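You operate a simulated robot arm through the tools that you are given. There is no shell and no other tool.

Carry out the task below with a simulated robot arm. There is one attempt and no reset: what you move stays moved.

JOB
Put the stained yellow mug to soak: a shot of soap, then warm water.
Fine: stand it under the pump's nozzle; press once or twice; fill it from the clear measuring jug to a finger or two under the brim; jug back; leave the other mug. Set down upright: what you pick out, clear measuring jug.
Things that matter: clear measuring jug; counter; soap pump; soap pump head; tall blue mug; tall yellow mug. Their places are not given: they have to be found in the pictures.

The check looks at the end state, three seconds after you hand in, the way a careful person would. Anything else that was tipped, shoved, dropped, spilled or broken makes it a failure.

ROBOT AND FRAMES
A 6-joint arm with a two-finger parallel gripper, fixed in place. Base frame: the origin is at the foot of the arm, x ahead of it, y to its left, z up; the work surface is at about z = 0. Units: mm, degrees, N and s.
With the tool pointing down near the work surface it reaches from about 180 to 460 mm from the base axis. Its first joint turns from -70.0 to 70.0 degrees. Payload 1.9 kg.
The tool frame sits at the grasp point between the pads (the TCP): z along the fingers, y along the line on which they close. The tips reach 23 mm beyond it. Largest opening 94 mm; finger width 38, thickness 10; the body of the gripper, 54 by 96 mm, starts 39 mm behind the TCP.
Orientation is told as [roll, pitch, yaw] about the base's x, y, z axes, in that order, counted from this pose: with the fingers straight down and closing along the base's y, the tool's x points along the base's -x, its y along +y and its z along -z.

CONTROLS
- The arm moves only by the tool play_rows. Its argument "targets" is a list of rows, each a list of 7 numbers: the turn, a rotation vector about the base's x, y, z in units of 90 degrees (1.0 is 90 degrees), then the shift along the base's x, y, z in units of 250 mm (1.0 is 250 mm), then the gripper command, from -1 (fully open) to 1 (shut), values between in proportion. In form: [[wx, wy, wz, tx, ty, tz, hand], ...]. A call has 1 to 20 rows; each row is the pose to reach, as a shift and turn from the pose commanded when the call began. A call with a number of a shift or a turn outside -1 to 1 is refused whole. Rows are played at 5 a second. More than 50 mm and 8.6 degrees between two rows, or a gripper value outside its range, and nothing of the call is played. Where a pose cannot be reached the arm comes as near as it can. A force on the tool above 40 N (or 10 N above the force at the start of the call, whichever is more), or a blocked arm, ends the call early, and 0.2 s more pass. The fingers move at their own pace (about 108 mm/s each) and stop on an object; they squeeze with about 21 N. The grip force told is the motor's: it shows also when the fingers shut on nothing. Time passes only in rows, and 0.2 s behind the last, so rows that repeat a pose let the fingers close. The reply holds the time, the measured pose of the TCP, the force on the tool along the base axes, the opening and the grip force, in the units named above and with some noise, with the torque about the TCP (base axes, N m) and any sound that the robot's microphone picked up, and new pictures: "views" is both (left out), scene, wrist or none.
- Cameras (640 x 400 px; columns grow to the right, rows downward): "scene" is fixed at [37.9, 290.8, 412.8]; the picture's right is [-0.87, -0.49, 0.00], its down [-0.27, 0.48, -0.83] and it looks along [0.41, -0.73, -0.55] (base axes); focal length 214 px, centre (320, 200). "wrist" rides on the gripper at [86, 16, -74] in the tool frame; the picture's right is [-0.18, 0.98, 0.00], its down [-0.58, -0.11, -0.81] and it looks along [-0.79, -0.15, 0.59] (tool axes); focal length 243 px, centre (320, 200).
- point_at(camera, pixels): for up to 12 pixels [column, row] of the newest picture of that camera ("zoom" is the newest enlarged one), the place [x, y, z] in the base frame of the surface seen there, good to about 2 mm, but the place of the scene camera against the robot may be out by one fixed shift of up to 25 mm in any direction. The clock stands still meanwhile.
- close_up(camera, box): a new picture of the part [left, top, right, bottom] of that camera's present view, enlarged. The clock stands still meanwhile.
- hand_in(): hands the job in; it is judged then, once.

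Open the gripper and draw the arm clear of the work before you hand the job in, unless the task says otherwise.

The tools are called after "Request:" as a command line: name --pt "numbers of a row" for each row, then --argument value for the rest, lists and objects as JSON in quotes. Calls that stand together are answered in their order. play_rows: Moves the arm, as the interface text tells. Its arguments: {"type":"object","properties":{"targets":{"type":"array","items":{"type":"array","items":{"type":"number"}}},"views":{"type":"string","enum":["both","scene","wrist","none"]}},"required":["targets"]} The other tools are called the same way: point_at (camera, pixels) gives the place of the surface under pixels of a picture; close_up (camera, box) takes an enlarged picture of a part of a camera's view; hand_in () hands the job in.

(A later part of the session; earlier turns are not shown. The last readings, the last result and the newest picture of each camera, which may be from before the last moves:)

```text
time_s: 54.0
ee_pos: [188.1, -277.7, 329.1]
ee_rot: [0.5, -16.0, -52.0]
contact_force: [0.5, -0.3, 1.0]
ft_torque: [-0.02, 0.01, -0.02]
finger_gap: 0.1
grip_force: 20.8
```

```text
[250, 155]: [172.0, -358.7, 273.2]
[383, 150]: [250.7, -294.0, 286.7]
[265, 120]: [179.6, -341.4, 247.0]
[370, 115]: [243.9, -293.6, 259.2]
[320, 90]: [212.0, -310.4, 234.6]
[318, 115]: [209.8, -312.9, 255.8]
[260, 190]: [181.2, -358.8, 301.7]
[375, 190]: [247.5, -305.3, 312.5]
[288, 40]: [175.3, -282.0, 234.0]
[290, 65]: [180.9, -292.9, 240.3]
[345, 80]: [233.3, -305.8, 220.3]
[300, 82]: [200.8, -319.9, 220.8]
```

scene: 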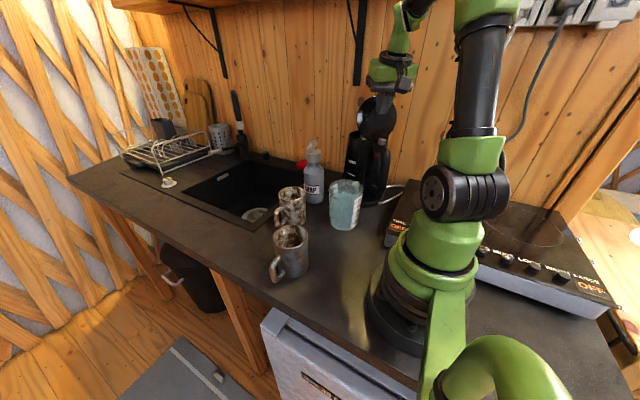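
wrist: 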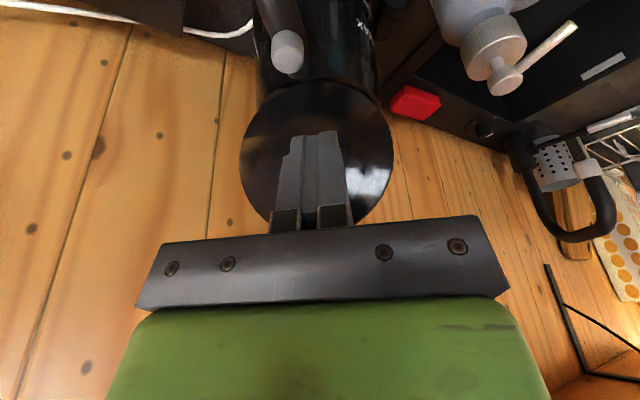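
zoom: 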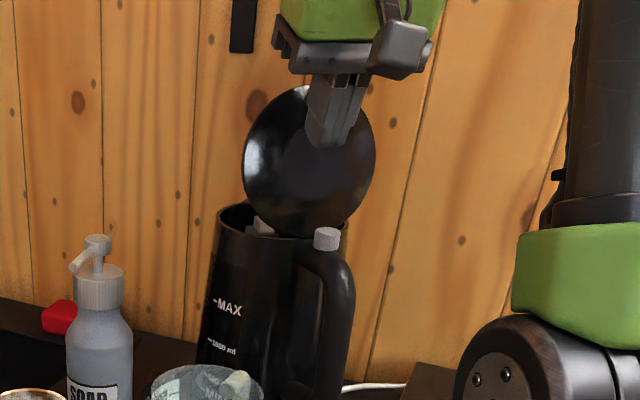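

The lid plane is clear now: bottom at n≈372, leaning 14° over the kettle. I push its outer face gently in the first part of an arc and check.

Request:
play_rows --pt "0 0 0 0.027 -0.065 -0.016 1" --pt "0 0 0 0.055 -0.135 -0.036 1" --pt "0 0 0 0.074 -0.158 -0.048 1" --pt "0 0 0 0.093 -0.181 -0.06 1" --pt "0 0 0 0.11 -0.201 -0.078 1" --pt "0 0 0 0.126 -0.221 -0.096 1" --views "both"

Request:
close_up --camera "scene" --box '[320, 70, 440, 190]'

```text
time_s: 55.5
ee_pos: [217.5, -333.2, 307.1]
ee_rot: [0.5, -16.0, -52.1]
contact_force: [-0.5, -0.2, -0.8]
ft_torque: [-0.01, 0.01, 0.0]
finger_gap: 0.0
grip_force: 21.1
```

scene: 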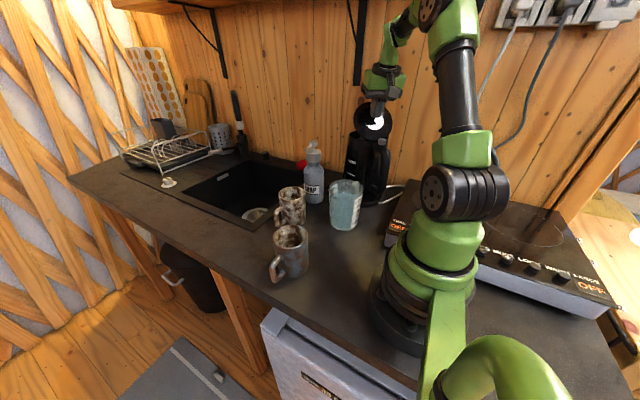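
wrist: 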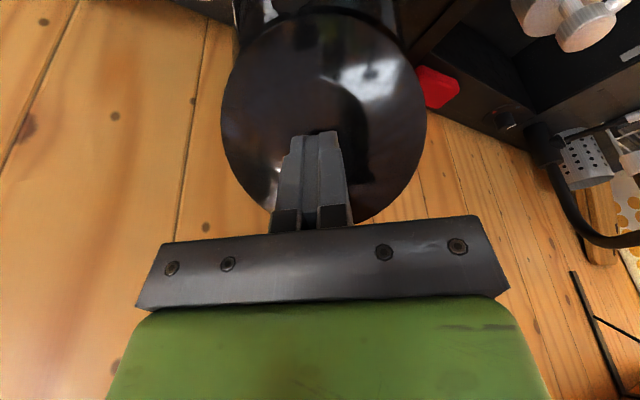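

```text
3.33 times, centred on (380, 130) of scene
```

zoom: 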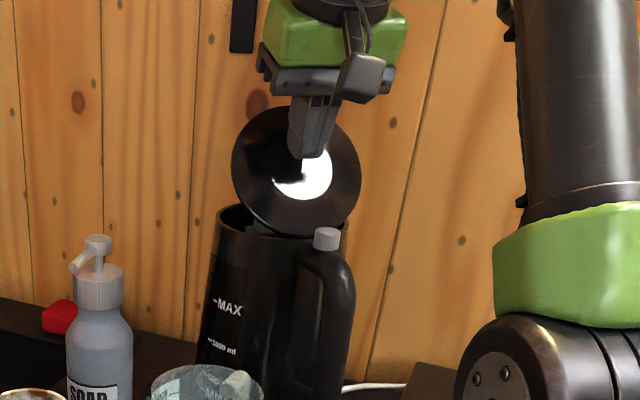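

The lid follows with almost no force. I carry the arc on downward toward the closed position.

Request:
play_rows --pt "0 0 0 0.015 -0.018 -0.022 1" --pt "0 0 0 0.03 -0.037 -0.044 1" --pt "0 0 0 0.042 -0.051 -0.068 1" --pt "0 0 0 0.053 -0.065 -0.092 1" --pt "0 0 0 0.061 -0.074 -0.112 1" --pt "0 0 0 0.068 -0.083 -0.132 1" --pt "0 0 0 0.074 -0.09 -0.148 1" --views "both"

Request:
close_up --camera "scene" --box '[320, 70, 440, 190]'

```text
time_s: 57.0
ee_pos: [236.5, -355.1, 269.3]
ee_rot: [0.5, -15.9, -52.1]
contact_force: [0.2, -0.2, -0.2]
ft_torque: [-0.01, -0.01, 0.02]
finger_gap: 0.1
grip_force: 20.7
```

scene: 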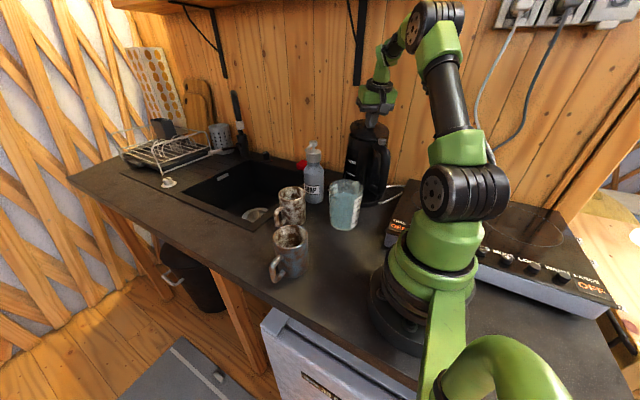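
wrist: 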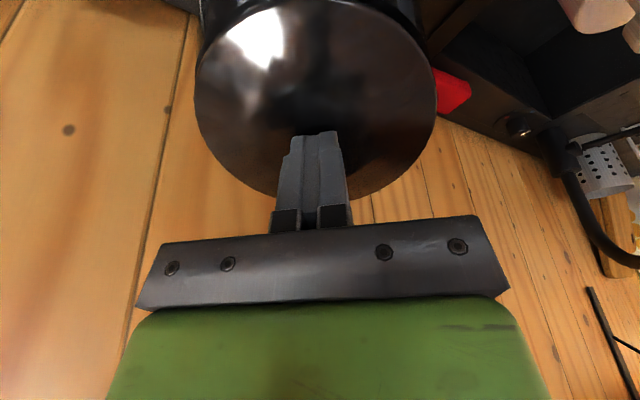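

```text
3.33 times, centred on (380, 130) of scene
```

zoom: 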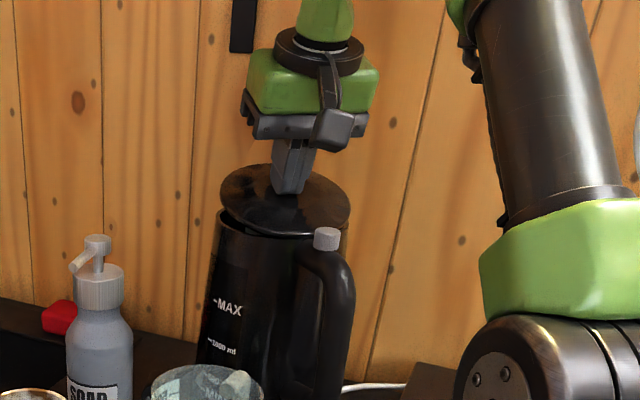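

Nearly shut. I press straight on down in small steps and listen for the latch.

Request:
play_rows --pt "0 0 0 0.004 -0.005 -0.012 1" --pt "0 0 0 0.008 -0.01 -0.024 1" --pt "0 0 0 0.012 -0.015 -0.036 1" --pt "0 0 0 0.014 -0.018 -0.048 1" --pt "0 0 0 0.014 -0.018 -0.06 1" --pt "0 0 0 0.014 -0.018 -0.07 1" --views "scene"

Request:
close_up --camera "scene" --box '[320, 70, 440, 190]'

```text
time_s: 58.4
ee_pos: [241.1, -360.4, 258.0]
ee_rot: [0.4, -16.6, -52.0]
contact_force: [-2.2, 2.1, 8.7]
ft_torque: [0.18, 0.11, 0.03]
finger_gap: 0.2
grip_force: 21.3
stopped in row 6: the force on the tool passed its limit at 45 N (the readings are from after the stop); the commanded pose is now the measured one
```

scene: 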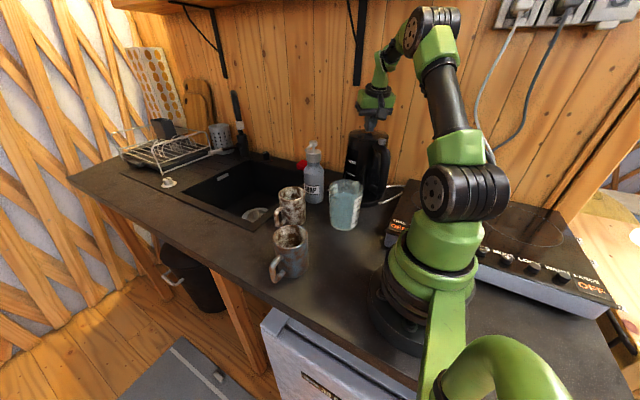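

```text
3.33 times, centred on (380, 130) of scene
```

zoom: 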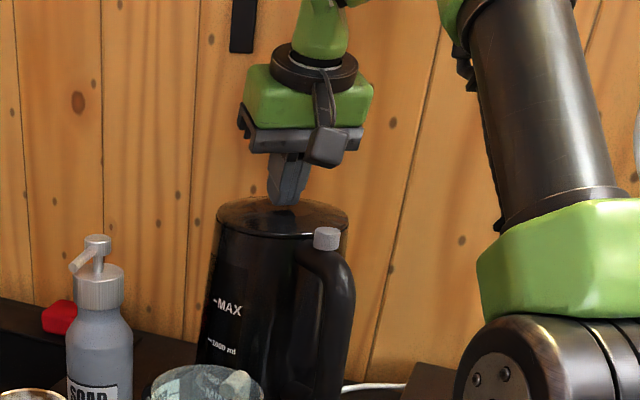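

The lid is down flat (stopped at 45 N). I rise and see whether it stays shut.

Request:
play_rows --pt "0 0 0 0 0 0.02 1" --pt "0 0 0 -0.01 0.02 0.06 1" --pt "0 0 0 -0.02 0.06 0.12 1" --pt "0 0 0 -0.04 0.15 0.2 1" --pt "0 0 0 -0.04 0.3 0.22 1" --pt "0 0 0 -0.04 0.3 0.22 1" --views "both"

Request:
close_up --camera "scene" --box '[320, 70, 440, 190]'

```text
time_s: 59.8
ee_pos: [228.9, -285.0, 312.7]
ee_rot: [0.4, -16.5, -52.2]
contact_force: [-0.3, -0.9, -0.9]
ft_torque: [0.02, -0.01, 0.03]
finger_gap: 0.0
grip_force: 21.3
```

scene: 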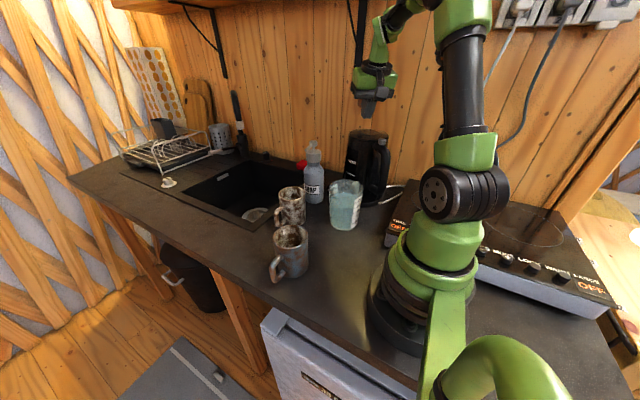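
wrist: 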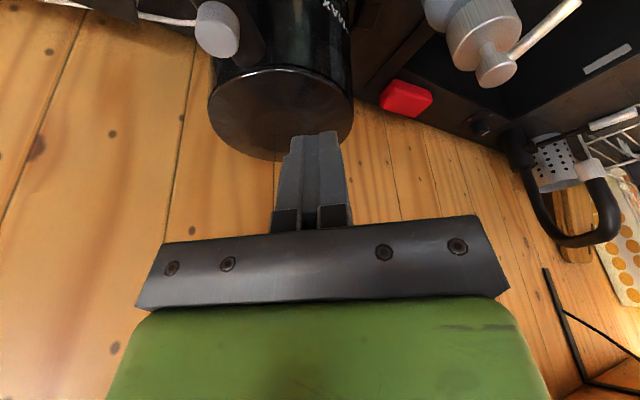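

```text
3.33 times, centred on (380, 130) of scene
```

zoom: 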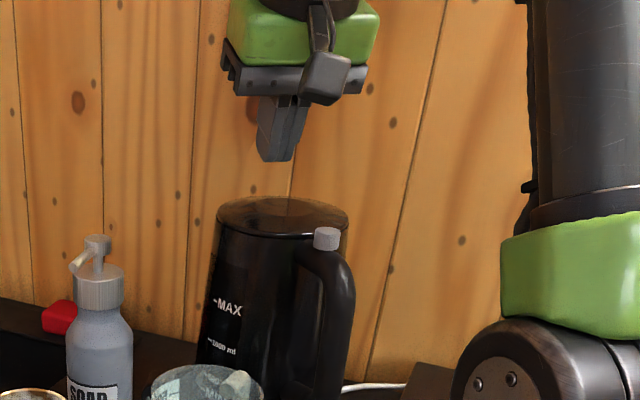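

The lid is shut and stays shut, like at the start. This time I'll come at the jug's handle with the hand leaning 8° toward +y, which keeps the gripper body well clear of the kettle's button (178,-288,237). I go to a spot above the handle and look.

Request:
play_rows --pt "0.0143 0.0049 -0.0703 0 0.06 0 0.6" --pt "0.0285 0.0098 -0.1405 0 0.12 0 0.277" --pt "0.0428 0.0148 -0.2108 0.002 0.188 -0.02 0.277" --pt "0.0571 0.0197 -0.281 0.004 0.188 -0.12 0.277" --pt "0.0713 0.0246 -0.3513 0.004 0.188 -0.24 0.277" --pt "0.0856 0.0295 -0.4215 0.004 0.188 -0.36 0.277" --pt "0.0856 0.0295 -0.4215 0.004 0.188 -0.36 0.277" --views "both"

Request:
close_up --camera "wrist" --box '[200, 20, 440, 200]'

```text
time_s: 61.4
ee_pos: [233.6, -238.0, 221.4]
ee_rot: [0.4, -8.5, -90.0]
contact_force: [-0.4, 0.2, -0.2]
ft_torque: [0.01, 0.0, -0.01]
finger_gap: 33.9
grip_force: 0.2
```

scene: 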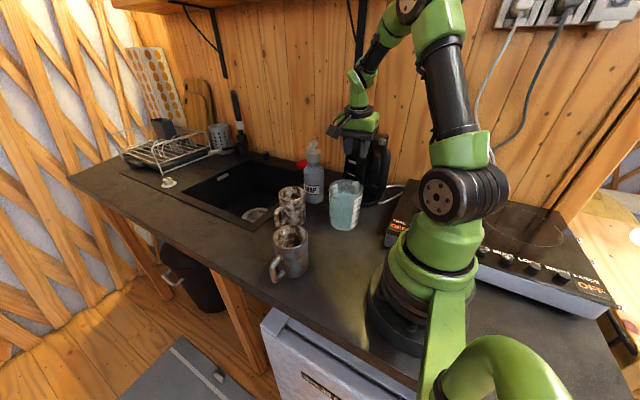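
wrist: 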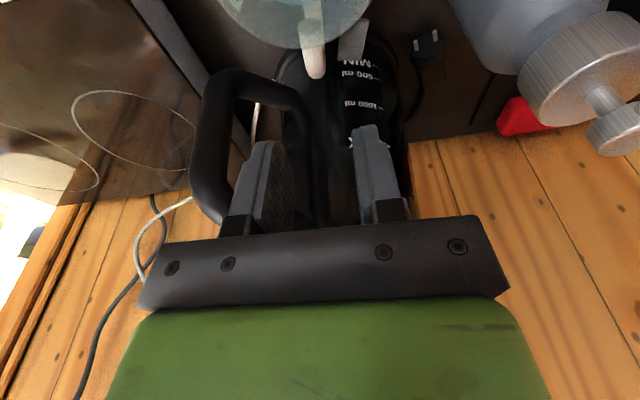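

```text
2.22 times, centred on (320, 110) of wrist
```

zoom: 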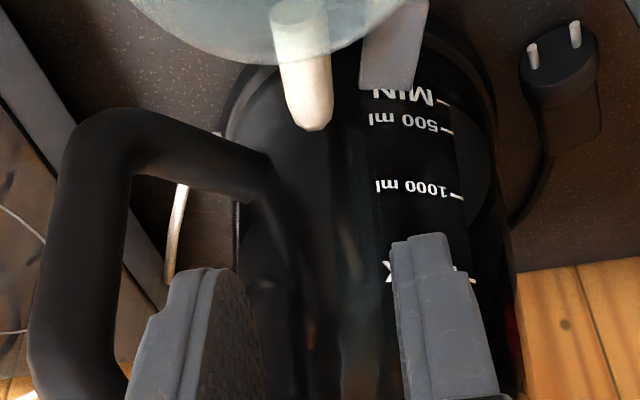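

The jug's handle end is at zoom (305,100) and the fingers hang just behind. I measure the handle's sides for the last alignment.

Request:
point_at --camera "zoom" --pixels '[[283, 95], [328, 92], [306, 90], [308, 125], [292, 118], [323, 115], [305, 60], [275, 55], [325, 50], [308, 130], [300, 40], [310, 105]]'

```text
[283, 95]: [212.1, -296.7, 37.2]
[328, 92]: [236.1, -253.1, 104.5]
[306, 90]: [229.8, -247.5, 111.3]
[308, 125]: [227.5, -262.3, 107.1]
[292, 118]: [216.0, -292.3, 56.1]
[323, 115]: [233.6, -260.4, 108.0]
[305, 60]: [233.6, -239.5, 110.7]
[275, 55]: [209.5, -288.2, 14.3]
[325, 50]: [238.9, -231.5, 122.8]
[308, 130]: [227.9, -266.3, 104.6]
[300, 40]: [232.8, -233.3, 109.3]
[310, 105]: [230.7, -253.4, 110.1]
```

The handle runs about x=230 at y=-253. I go down along the tool axis to z≈140 and check both views before going over the handle.

Request:
play_rows --pt "0 0 0 -0.0144 -0.012 -0.08 0.277" --pt "0 0 0 -0.0144 -0.022 -0.16 0.277" --pt "0 0 0 -0.0144 -0.032 -0.24 0.277" --pt "0 0 0 -0.0144 -0.042 -0.32 0.277" --pt "0 0 0 -0.0144 -0.042 -0.32 0.277" --views "both"

Request:
close_up --camera "wrist" --box '[180, 0, 460, 240]'

Request:
close_up --camera "scene" --box '[310, 100, 420, 240]'

```text
time_s: 62.6
ee_pos: [226.9, -247.6, 142.2]
ee_rot: [0.4, -8.5, -90.2]
contact_force: [-0.3, -0.6, -0.1]
ft_torque: [-0.01, -0.01, -0.03]
finger_gap: 33.9
grip_force: 0.1
```

scene: 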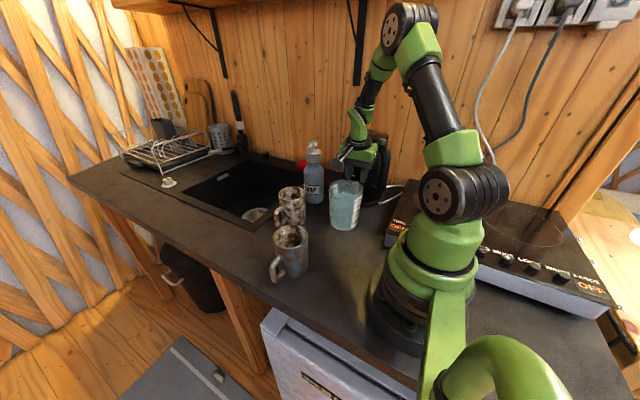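
wrist: 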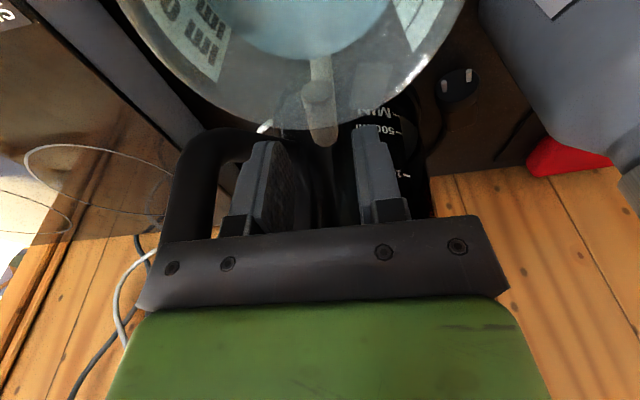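

```text
1.67 times, centred on (320, 120) of wrist
```

zoom: 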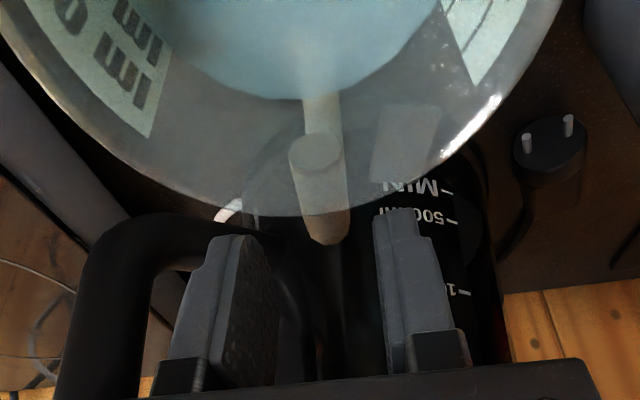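

```text
2.86 times, centred on (365, 170) of scene
```

zoom: 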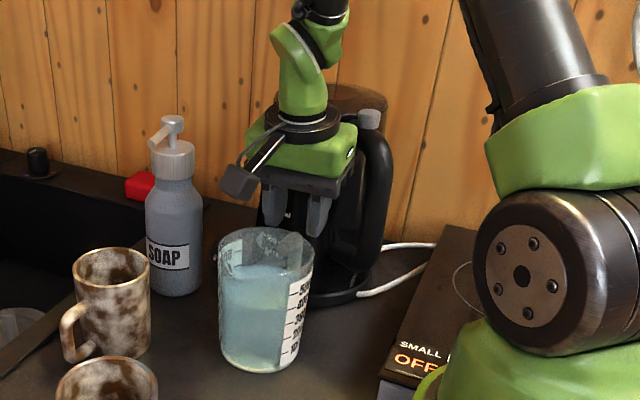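

The handle lies between the fingers, about 2 mm toward +x of centre, and the body is about 19 mm clear of the button. I shift 2 mm and go down the last 45 mm over the handle.

Request:
play_rows --pt "0 0 0 0.01 -0.006 -0.04 0.277" --pt "0 0 0 0.01 -0.013 -0.09 0.277" --pt "0 0 0 0.01 -0.019 -0.135 0.277" --pt "0 0 0 0.01 -0.026 -0.18 0.277" --pt "0 0 0 0.01 -0.026 -0.18 0.277" --views "both"

Request:
close_up --camera "wrist" --box '[180, 0, 460, 240]'

```text
time_s: 63.8
ee_pos: [230.4, -255.8, 98.5]
ee_rot: [0.4, -8.6, -89.8]
contact_force: [-0.7, 10.1, 6.9]
ft_torque: [-0.77, -0.07, 0.12]
finger_gap: 34.1
grip_force: 0.0
```

scene: 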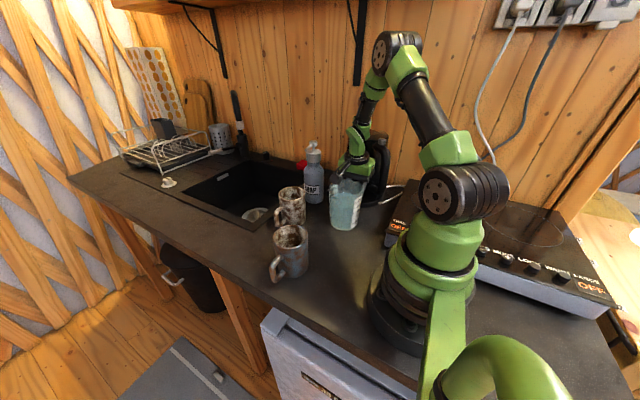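
wrist: 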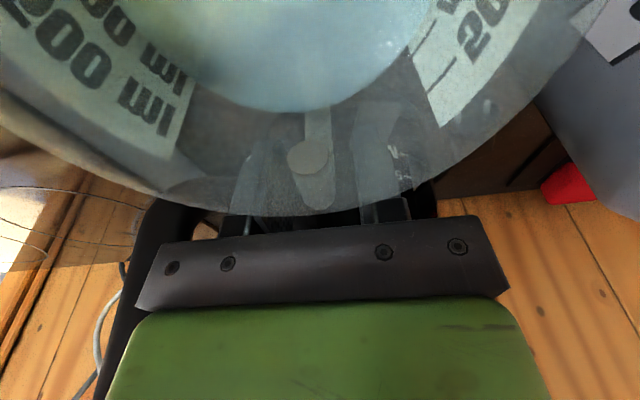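

```text
1.67 times, centred on (320, 120) of wrist
```

zoom: 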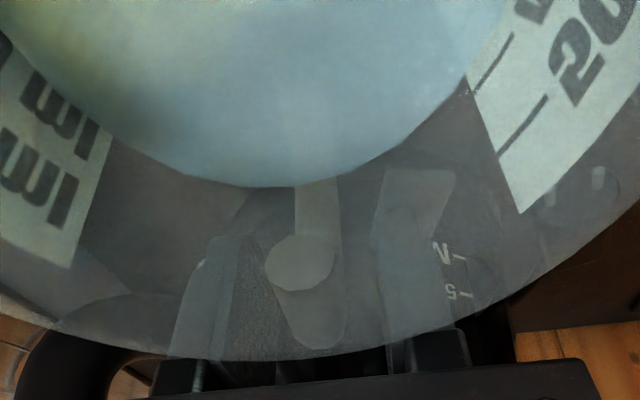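

The hand now feels +10 N along y with a moment that puts the contact at about (238,-290,148): the back of the gripper leans on the kettle's face. I rise 5 mm and lean 6° more toward +y at once to come free of it.

Request:
play_rows --pt "-0.03 0 0 0 0.004 0.01 0.277" --pt "-0.067 0 0 0 0.004 0.02 0.277" --pt "-0.067 0 0 0 0.004 0.02 0.277" --views "both"

Request:
close_up --camera "scene" --box '[310, 100, 420, 240]'

```text
time_s: 64.6
ee_pos: [231.0, -254.5, 103.5]
ee_rot: [0.4, -14.5, -89.9]
contact_force: [-0.1, 0.3, -0.5]
ft_torque: [-0.01, -0.01, 0.01]
finger_gap: 34.0
grip_force: 0.1
```

scene: 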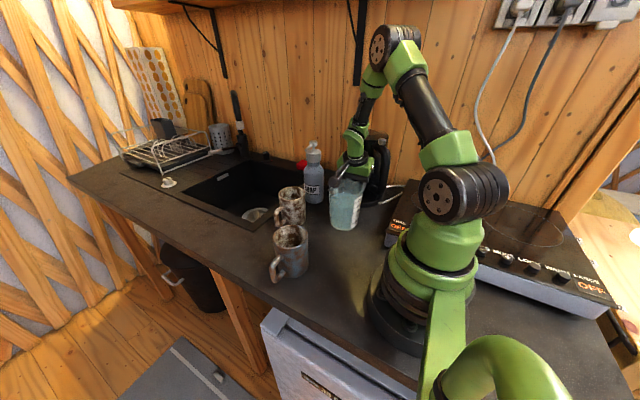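
wrist: 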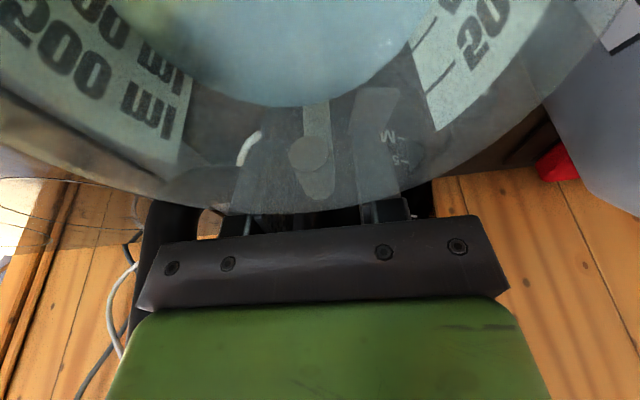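

```text
2.86 times, centred on (365, 170) of scene
```

zoom: 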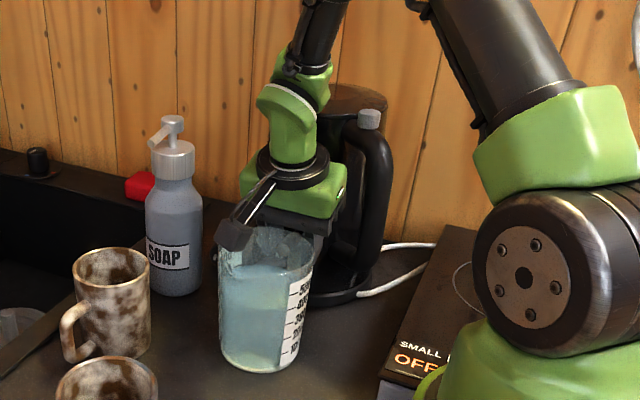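

Free of contact now, and the kettle is where it was. The handle is between the fingers; I close on it.

Request:
play_rows --pt "0 0 0 0 0 0 0.5" --pt "0 0 0 0 0 0 0.8" --pt "0 0 0 0 0 0 1" --pt "0 0 0 0 0 0 1" --pt "0 0 0 0 0 0 1" --views "both"

Request:
close_up --camera "wrist" --box '[180, 0, 460, 240]'

```text
time_s: 65.8
ee_pos: [230.4, -254.8, 102.0]
ee_rot: [0.4, -14.6, -90.1]
contact_force: [0.2, -1.2, 2.1]
ft_torque: [0.09, 0.08, -0.01]
finger_gap: 15.3
grip_force: 21.4
```

scene: 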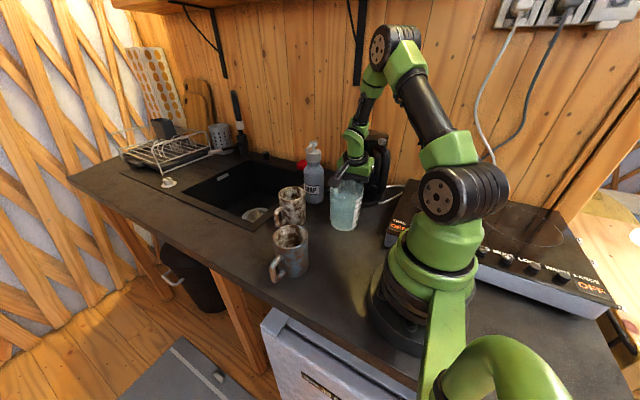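
wrist: 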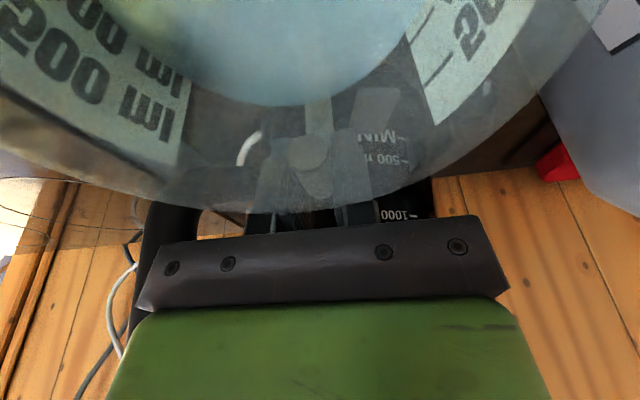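

```text
1.67 times, centred on (320, 120) of wrist
```

zoom: 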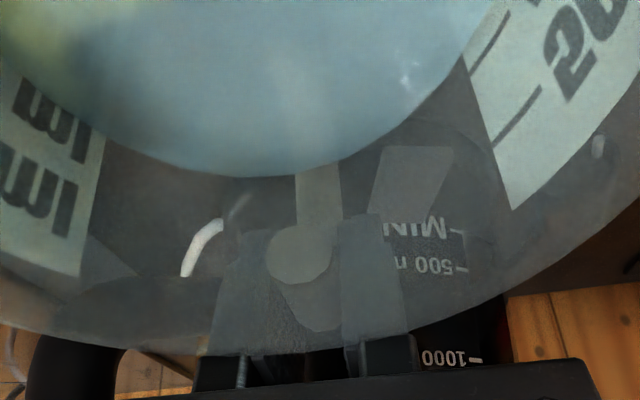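

Gripped at 15.3 mm. I lift 6 mm as a test and watch the load and whether the jug sags.

Request:
play_rows --pt "0 0 0 0 0 0.008 1" --pt "0 0 0 0 0 0.016 1" --pt "0 0 0 0 0 0.024 1" --pt "0 0 0 0 0 0.024 1" --views "both"

Request:
close_up --camera "scene" --box '[310, 120, 420, 240]'

```text
time_s: 66.8
ee_pos: [230.1, -253.2, 108.4]
ee_rot: [0.4, -14.5, -90.0]
contact_force: [-0.2, -0.1, -2.5]
ft_torque: [-0.07, 0.03, 0.01]
finger_gap: 15.2
grip_force: 21.5
```

scene: 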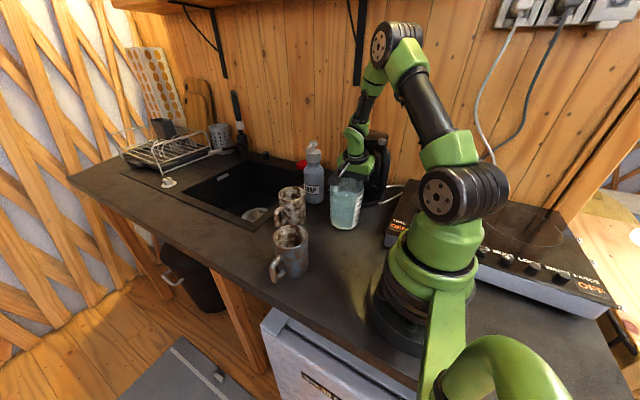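
wrist: 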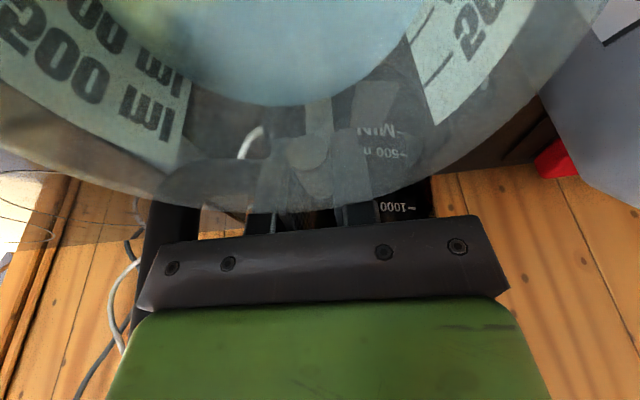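

```text
3.33 times, centred on (365, 180) of scene
```

zoom: 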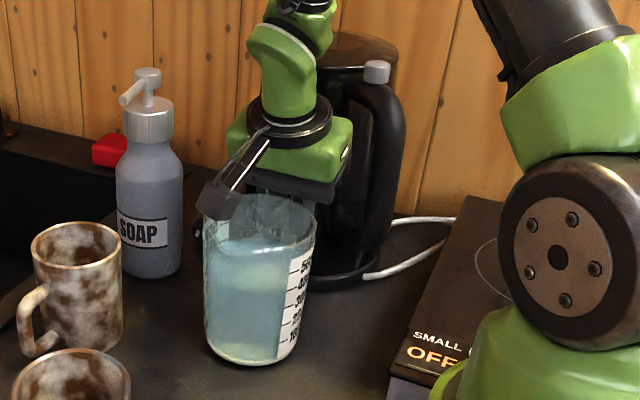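

Only 2.5 N of load came up with almost no moment, so the jug pivots in this grip and would sag. I set it back down 6 mm and let go; a hold on the body is better.

Request:
play_rows --pt "0 0 0 0 0 -0.008 1" --pt "0 0 0 0 0 -0.016 1" --pt "0 0 0 0 0 -0.024 1" --pt "0 0 0 0 0 -0.024 1" --pt "0 0 0 0 0 -0.024 0.6" --pt "0 0 0 0 0 -0.024 0.277" --pt "0 0 0 0 0 -0.024 0.277" --views "both"

```text
time_s: 68.4
ee_pos: [230.1, -254.8, 101.7]
ee_rot: [0.4, -14.6, -90.0]
contact_force: [0.2, -0.2, 0.5]
ft_torque: [0.0, 0.03, 0.02]
finger_gap: 34.0
grip_force: 0.0
```

scene: 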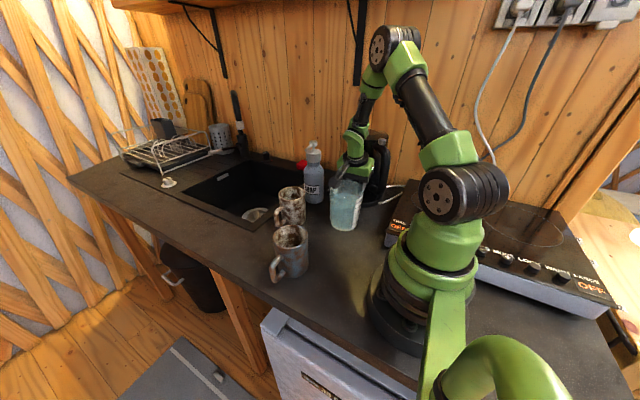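
wrist: 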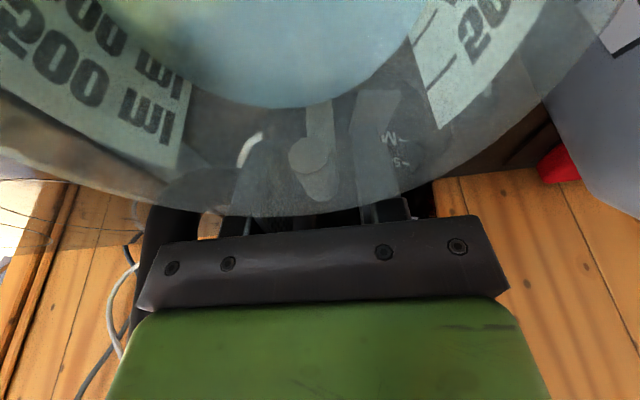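

The jug stands again and the fingers are open. I draw out along the tool axis, up and toward +y.

Request:
play_rows --pt "0 0 0 0 0.025 0.0968 0.277" --pt "0 0 0 0 0.05 0.1936 0.277" --pt "0 0 0 0 0.08 0.3 0.277" --pt "0 0 0 0 0.12 0.42 0.277" --pt "0 0 0 0 0.2 0.52 0" --pt "0 0 0 0 0.32 0.56 -1" --pt "0 0 0 0 0.44 0.56 -1" --pt "0 0 0 0 0.44 0.56 -1" --views "both"

Request:
close_up --camera "wrist" --box '[200, 20, 440, 200]'

```text
time_s: 70.2
ee_pos: [231.0, -146.0, 243.6]
ee_rot: [0.4, -14.5, -89.9]
contact_force: [0.2, 0.9, 0.1]
ft_torque: [0.01, 0.02, 0.02]
finger_gap: 94.0
grip_force: 0.0
```

scene: 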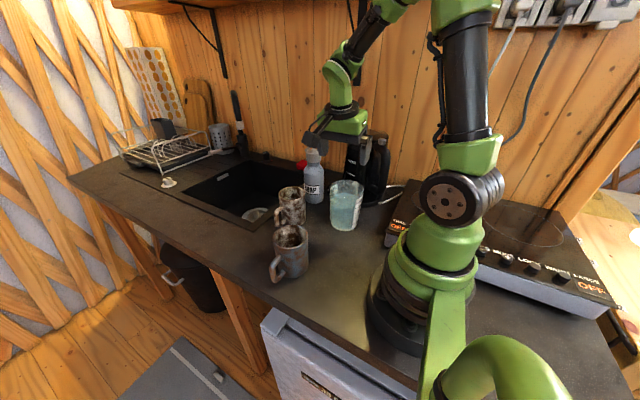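
wrist: 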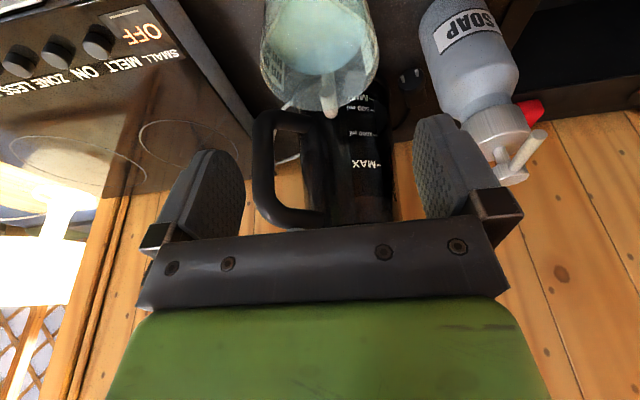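

```text
2.22 times, centred on (320, 110) of wrist
```

zoom: 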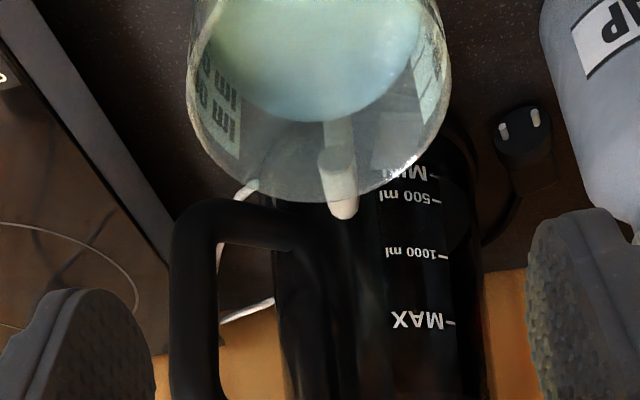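

I move back along +y to have the whole jug, spout included, in the wrist view for an exact measurement.

Request:
play_rows --pt "0 0 0 0.006 0.1 -0.02 -1" --pt "0 0 0 0.012 0.2 -0.05 -1" --pt "0 0 0 0.02 0.304 -0.09 -1" --pt "0 0 0 0.02 0.304 -0.09 -1" --views "wrist"

Request:
close_up --camera "wrist" --box '[220, 30, 420, 180]'

```text
time_s: 71.2
ee_pos: [234.5, -67.7, 219.4]
ee_rot: [0.4, -14.6, -90.0]
contact_force: [-0.2, -0.4, 0.2]
ft_torque: [0.0, -0.01, -0.01]
finger_gap: 94.0
grip_force: 0.0
```

wrist: 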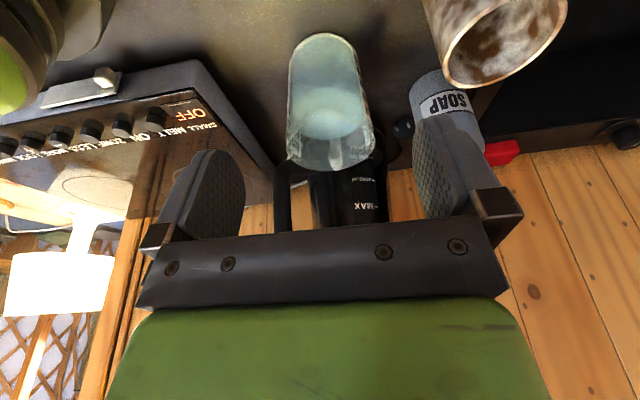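

```text
2.67 times, centred on (320, 105) of wrist
```

zoom: 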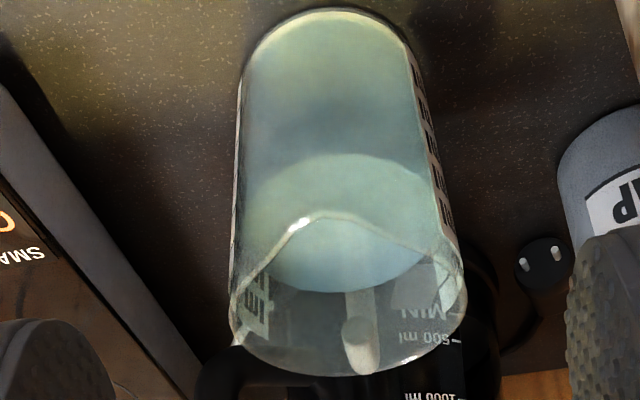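

Request:
point_at --camera "zoom" --pixels '[[231, 320], [465, 290], [233, 300], [463, 270], [240, 340], [455, 315], [235, 200], [430, 130], [240, 120], [415, 70], [325, 10], [320, 212]]'

Request:
point_at --camera "zoom" --pixels '[[300, 222], [345, 215], [260, 270], [400, 235], [430, 255], [245, 290], [300, 375], [400, 370], [440, 330], [260, 360], [360, 375], [330, 380]]'

```text
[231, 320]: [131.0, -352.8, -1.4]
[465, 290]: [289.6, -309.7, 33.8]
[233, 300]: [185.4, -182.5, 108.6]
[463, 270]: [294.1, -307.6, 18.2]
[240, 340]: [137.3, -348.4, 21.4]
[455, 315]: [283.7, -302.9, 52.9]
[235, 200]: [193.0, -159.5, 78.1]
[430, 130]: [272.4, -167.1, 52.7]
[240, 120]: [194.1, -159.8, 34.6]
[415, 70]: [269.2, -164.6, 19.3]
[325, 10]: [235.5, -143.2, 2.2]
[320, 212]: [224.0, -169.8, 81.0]
```

```text
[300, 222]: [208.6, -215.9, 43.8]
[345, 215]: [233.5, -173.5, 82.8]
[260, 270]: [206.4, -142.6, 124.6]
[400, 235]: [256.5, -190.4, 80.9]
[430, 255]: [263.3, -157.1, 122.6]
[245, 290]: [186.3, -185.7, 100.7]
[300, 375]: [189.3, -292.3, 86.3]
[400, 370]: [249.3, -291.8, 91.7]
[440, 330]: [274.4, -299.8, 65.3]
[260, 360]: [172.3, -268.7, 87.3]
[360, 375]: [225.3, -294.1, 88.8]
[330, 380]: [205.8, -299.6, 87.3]
```

The jug's rim is about 92.5 mm across, just inside the 94 mm opening, and a hold on its body has a strong grip. For that pour I want the mug a bit farther from the pump, so I first shift the mug from (371,-116) to about (350,-40). I go to the spot above it.

Request:
play_rows --pt "-0.015 0 0 0.13 -0.01 -0.02 -1" --pt "-0.03 0 0 0.27 -0.02 -0.04 -1" --pt "-0.045 0 0 0.41 -0.033 -0.08 -1" --pt "-0.06 0 0 0.546 -0.045 -0.13 -1" --pt "-0.06 0 0 0.546 -0.045 -0.13 -1" --views "wrist"

Request:
point_at --camera "wrist" --pixels '[[275, 70], [373, 68], [320, 36], [325, 108], [290, 95], [360, 94], [290, 47], [355, 47]]'

```text
time_s: 72.4
ee_pos: [372.4, -78.1, 187.7]
ee_rot: [0.4, -19.9, -90.0]
contact_force: [0.0, 0.1, 0.0]
ft_torque: [0.02, -0.01, -0.01]
finger_gap: 93.9
grip_force: 0.2
```

wrist: 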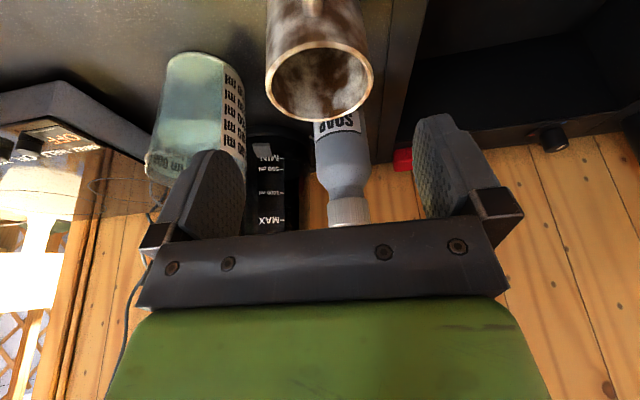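

```text
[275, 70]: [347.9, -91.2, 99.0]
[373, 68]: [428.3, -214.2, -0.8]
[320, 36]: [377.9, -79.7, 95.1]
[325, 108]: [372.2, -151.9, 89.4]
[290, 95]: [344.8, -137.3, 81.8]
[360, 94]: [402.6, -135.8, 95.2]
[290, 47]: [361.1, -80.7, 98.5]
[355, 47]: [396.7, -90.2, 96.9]
```

The mug is where expected, centre (371,-116.5). I go in along the tool axis, close, lift 9 mm and carry it.

Request:
play_rows --pt "0 0 0 -0.0014 -0.038 -0.104 -1" --pt "0 0 0 -0.0028 -0.077 -0.208 -1" --pt "0 0 0 -0.0042 -0.115 -0.311 -1" --pt "0 0 0 -0.005 -0.14 -0.38 -1" --pt "0 0 0 -0.0056 -0.1536 -0.415 -1" --pt "0 0 0 -0.0056 -0.1536 -0.415 -1" --pt "0 0 0 -0.0056 -0.1536 -0.415 0" --pt "0 0 0 -0.0056 -0.1536 -0.415 1" --pt "0 0 0 -0.0056 -0.1536 -0.415 1" --pt "0 0 0 -0.0056 -0.1536 -0.415 1" --views "wrist"

```text
time_s: 74.6
ee_pos: [371.0, -118.6, 84.6]
ee_rot: [0.5, -19.9, -89.9]
contact_force: [0.0, -1.1, 0.0]
ft_torque: [-0.04, 0.01, 0.03]
finger_gap: 80.4
grip_force: 20.8
```

wrist: 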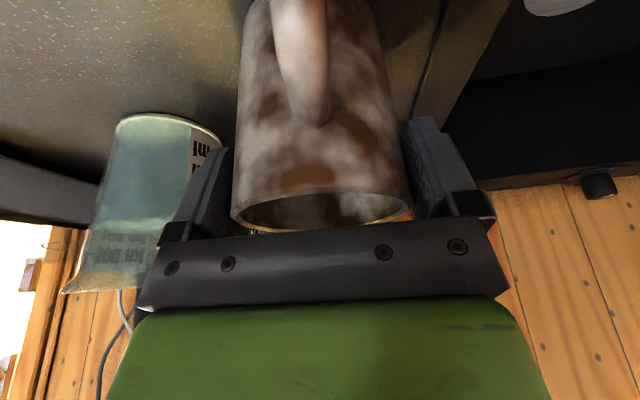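

Gripped (80.4 mm across its corners, it seems its touch shape is many-sided). I lift 9 mm, carry it to (350,-40), and set it down.

Request:
play_rows --pt "0 0 0 0 0 0.02 1" --pt "0 0 0 0 0 0.04 1" --pt "0 0 0 -0.02 0.08 0.04 1" --pt "0 0 0 -0.045 0.16 0.04 1" --pt "0 0 0 -0.065 0.24 0.04 1" --pt "0 0 0 -0.084 0.31 0.04 1" --pt "0 0 0 -0.084 0.31 0.04 1" --pt "0 0 0 -0.084 0.31 0.02 1" --pt "0 0 0 -0.084 0.31 0.004 1" --pt "0 0 0 -0.084 0.31 -0.001 1" --pt "0 0 0 -0.084 0.31 -0.001 1" --views "both"

```text
time_s: 77.0
ee_pos: [348.8, -40.9, 83.7]
ee_rot: [0.3, -19.9, -90.1]
contact_force: [-2.3, -1.2, 6.3]
ft_torque: [-0.02, 0.41, 0.06]
finger_gap: 80.3
grip_force: 21.1
```

scene: 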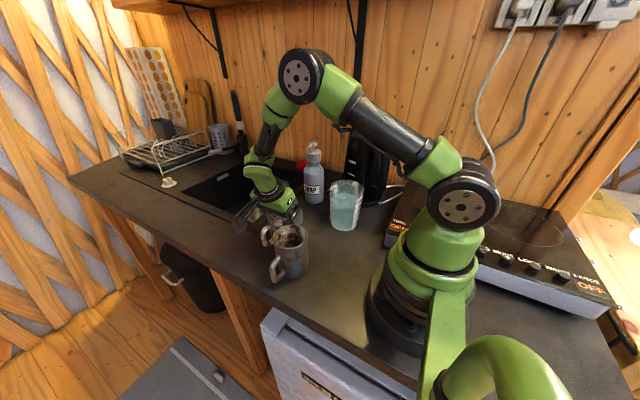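
wrist: 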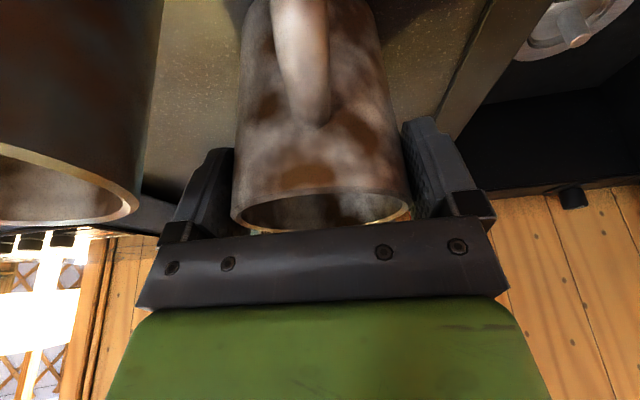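

The mug touches the counter. I open and withdraw along the tool axis.

Request:
play_rows --pt "0 0 0 0 0 0 -0.8" --pt "0 0 0 0 0 0 -0.95" --pt "0 0 0 0 0 0 -0.95" --pt "0 0 0 0 0.034 0.094 -0.95" --pt "0 0 0 0 0.068 0.188 -0.95" --pt "0 0 0 0 0.102 0.282 -0.95" --pt "0 0 0 0 0.136 0.376 -1" --pt "0 0 0 0 0.17 0.5 -1" --pt "0 0 0 0 0.17 0.64 -1" --pt "0 0 0 0 0.17 0.64 -1" --views "both"

```text
time_s: 79.2
ee_pos: [348.3, 2.4, 243.1]
ee_rot: [0.4, -19.9, -90.0]
contact_force: [-0.1, 0.1, -0.6]
ft_torque: [-0.03, 0.0, -0.02]
finger_gap: 94.0
grip_force: 0.1
```

scene: 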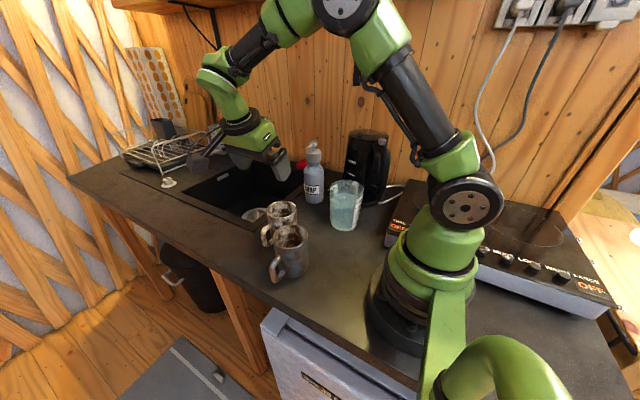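
wrist: 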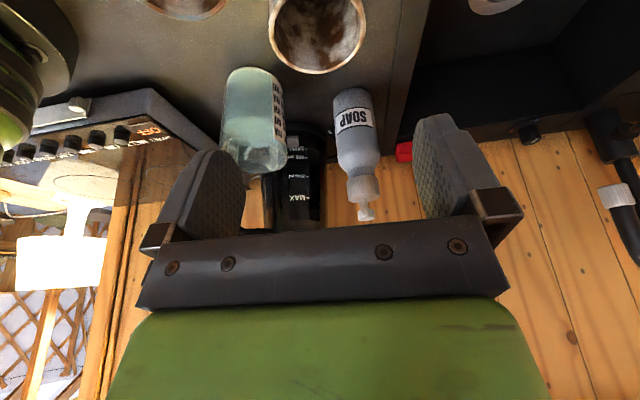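

The mug stands at about (350,-40). Now I bring the hand round so that its camera is on the kettle side and away from the spout: first the lean out, then a half turn in two calls, at height.

Request:
play_rows --pt "0.055 0 0 -0.05 -0.06 0.03 -1" --pt "0.11 0 0 -0.1 -0.12 0.05 -1" --pt "0.165 0 0 -0.15 -0.18 0.06 -1" --pt "0.221 0 0 -0.2 -0.24 0.06 -1" --pt "0.221 0 0 -0.2 -0.24 0.06 -1" --views "none"

Request:
play_rows --pt "0 0 0.0909 -0.01 -0.01 0 -1" --pt "0 0 0.1818 -0.02 -0.02 0 -1" --pt "0 0 0.2727 -0.03 -0.03 0 -1" --pt "0 0 0.3636 -0.04 -0.04 0 -1" --pt "0 0 0.4545 -0.05 -0.05 0 -1" --pt "0 0 0.5455 -0.06 -0.06 0 -1" --pt "0 0 0.6364 -0.07 -0.07 0 -1" --pt "0 0 0.7273 -0.08 -0.08 0 -1" --pt "0 0 0.8182 -0.09 -0.09 0 -1" --pt "0 0 0.9091 -0.1 -0.1 0 -1" --pt "0 0 1.0 -0.1 -0.1 0 -1" --pt "0 0 1.0 -0.1 -0.1 0 -1" --views "none"

Request:
play_rows --pt "0 0 0.0909 0 0 0 -1" --pt "0 0 0.1818 0 0 0 -1" --pt "0 0 0.2727 0 0 0 -1" --pt "0 0 0.3636 0 0 0 -1" --pt "0 0 0.4545 0 0 0 -1" --pt "0 0 0.5455 0 0 0 -1" --pt "0 0 0.6364 0 0 0 -1" --pt "0 0 0.7273 0 0 0 -1" --pt "0 0 0.8182 0 0 0 -1" --pt "0 0 0.9091 0 0 0 -1" --pt "0 0 1.0 0 0 0 -1" --pt "0 0 1.0 0 0 0 -1" --views "both"

```text
time_s: 80.4
ee_pos: [300.0, -56.2, 258.7]
ee_rot: [0.4, 0.1, -90.0]
contact_force: [0.4, 0.3, 0.1]
ft_torque: [-0.02, 0.03, 0.01]
finger_gap: 93.8
grip_force: 0.1
```

```text
time_s: 83.0
ee_pos: [274.5, -84.7, 258.1]
ee_rot: [0.4, 0.0, 0.1]
contact_force: [-0.5, -0.1, 0.3]
ft_torque: [-0.03, -0.01, 0.0]
finger_gap: 93.8
grip_force: 0.0
```

```text
time_s: 85.6
ee_pos: [273.9, -83.2, 259.6]
ee_rot: [0.4, 0.0, 90.0]
contact_force: [0.6, -0.5, 0.5]
ft_torque: [0.0, 0.02, 0.02]
finger_gap: 94.4
grip_force: 0.1
```

scene: 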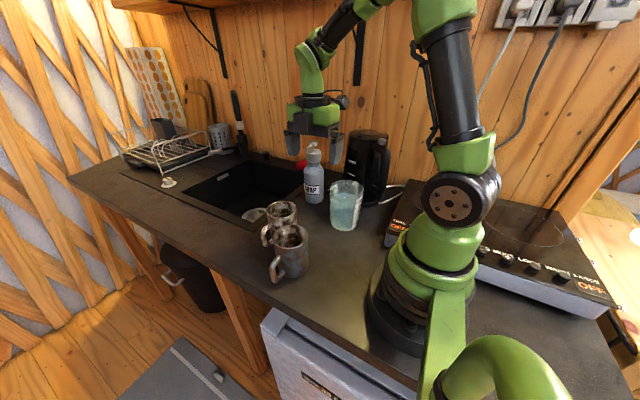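
wrist: 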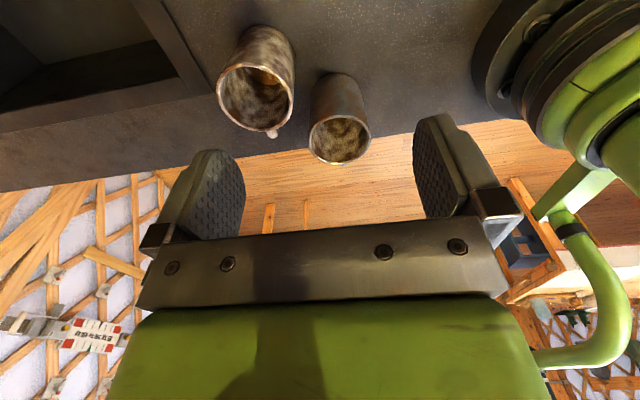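

The half turn worked. This view looks toward +y and into both mugs; I enlarge it to see the soap in the yellow one (256,80).

Request:
close_up --camera "wrist" --box '[200, 10, 400, 170]'

Request:
point_at --camera "wrist" --pixels '[[220, 85], [292, 90], [255, 65], [255, 126], [312, 140], [368, 140], [340, 118], [340, 162], [255, 100], [340, 145]]'

```text
2.50 times, centred on (300, 90) of wrist
```

zoom: 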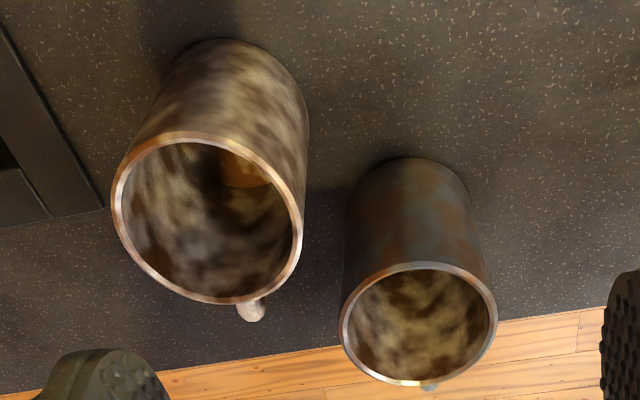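

```text
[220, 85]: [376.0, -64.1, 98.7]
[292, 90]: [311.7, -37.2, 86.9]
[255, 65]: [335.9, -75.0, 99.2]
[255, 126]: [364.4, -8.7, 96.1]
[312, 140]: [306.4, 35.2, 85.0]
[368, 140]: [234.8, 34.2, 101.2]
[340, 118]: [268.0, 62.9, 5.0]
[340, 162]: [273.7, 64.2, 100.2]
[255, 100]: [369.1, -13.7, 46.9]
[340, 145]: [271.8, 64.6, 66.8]
```

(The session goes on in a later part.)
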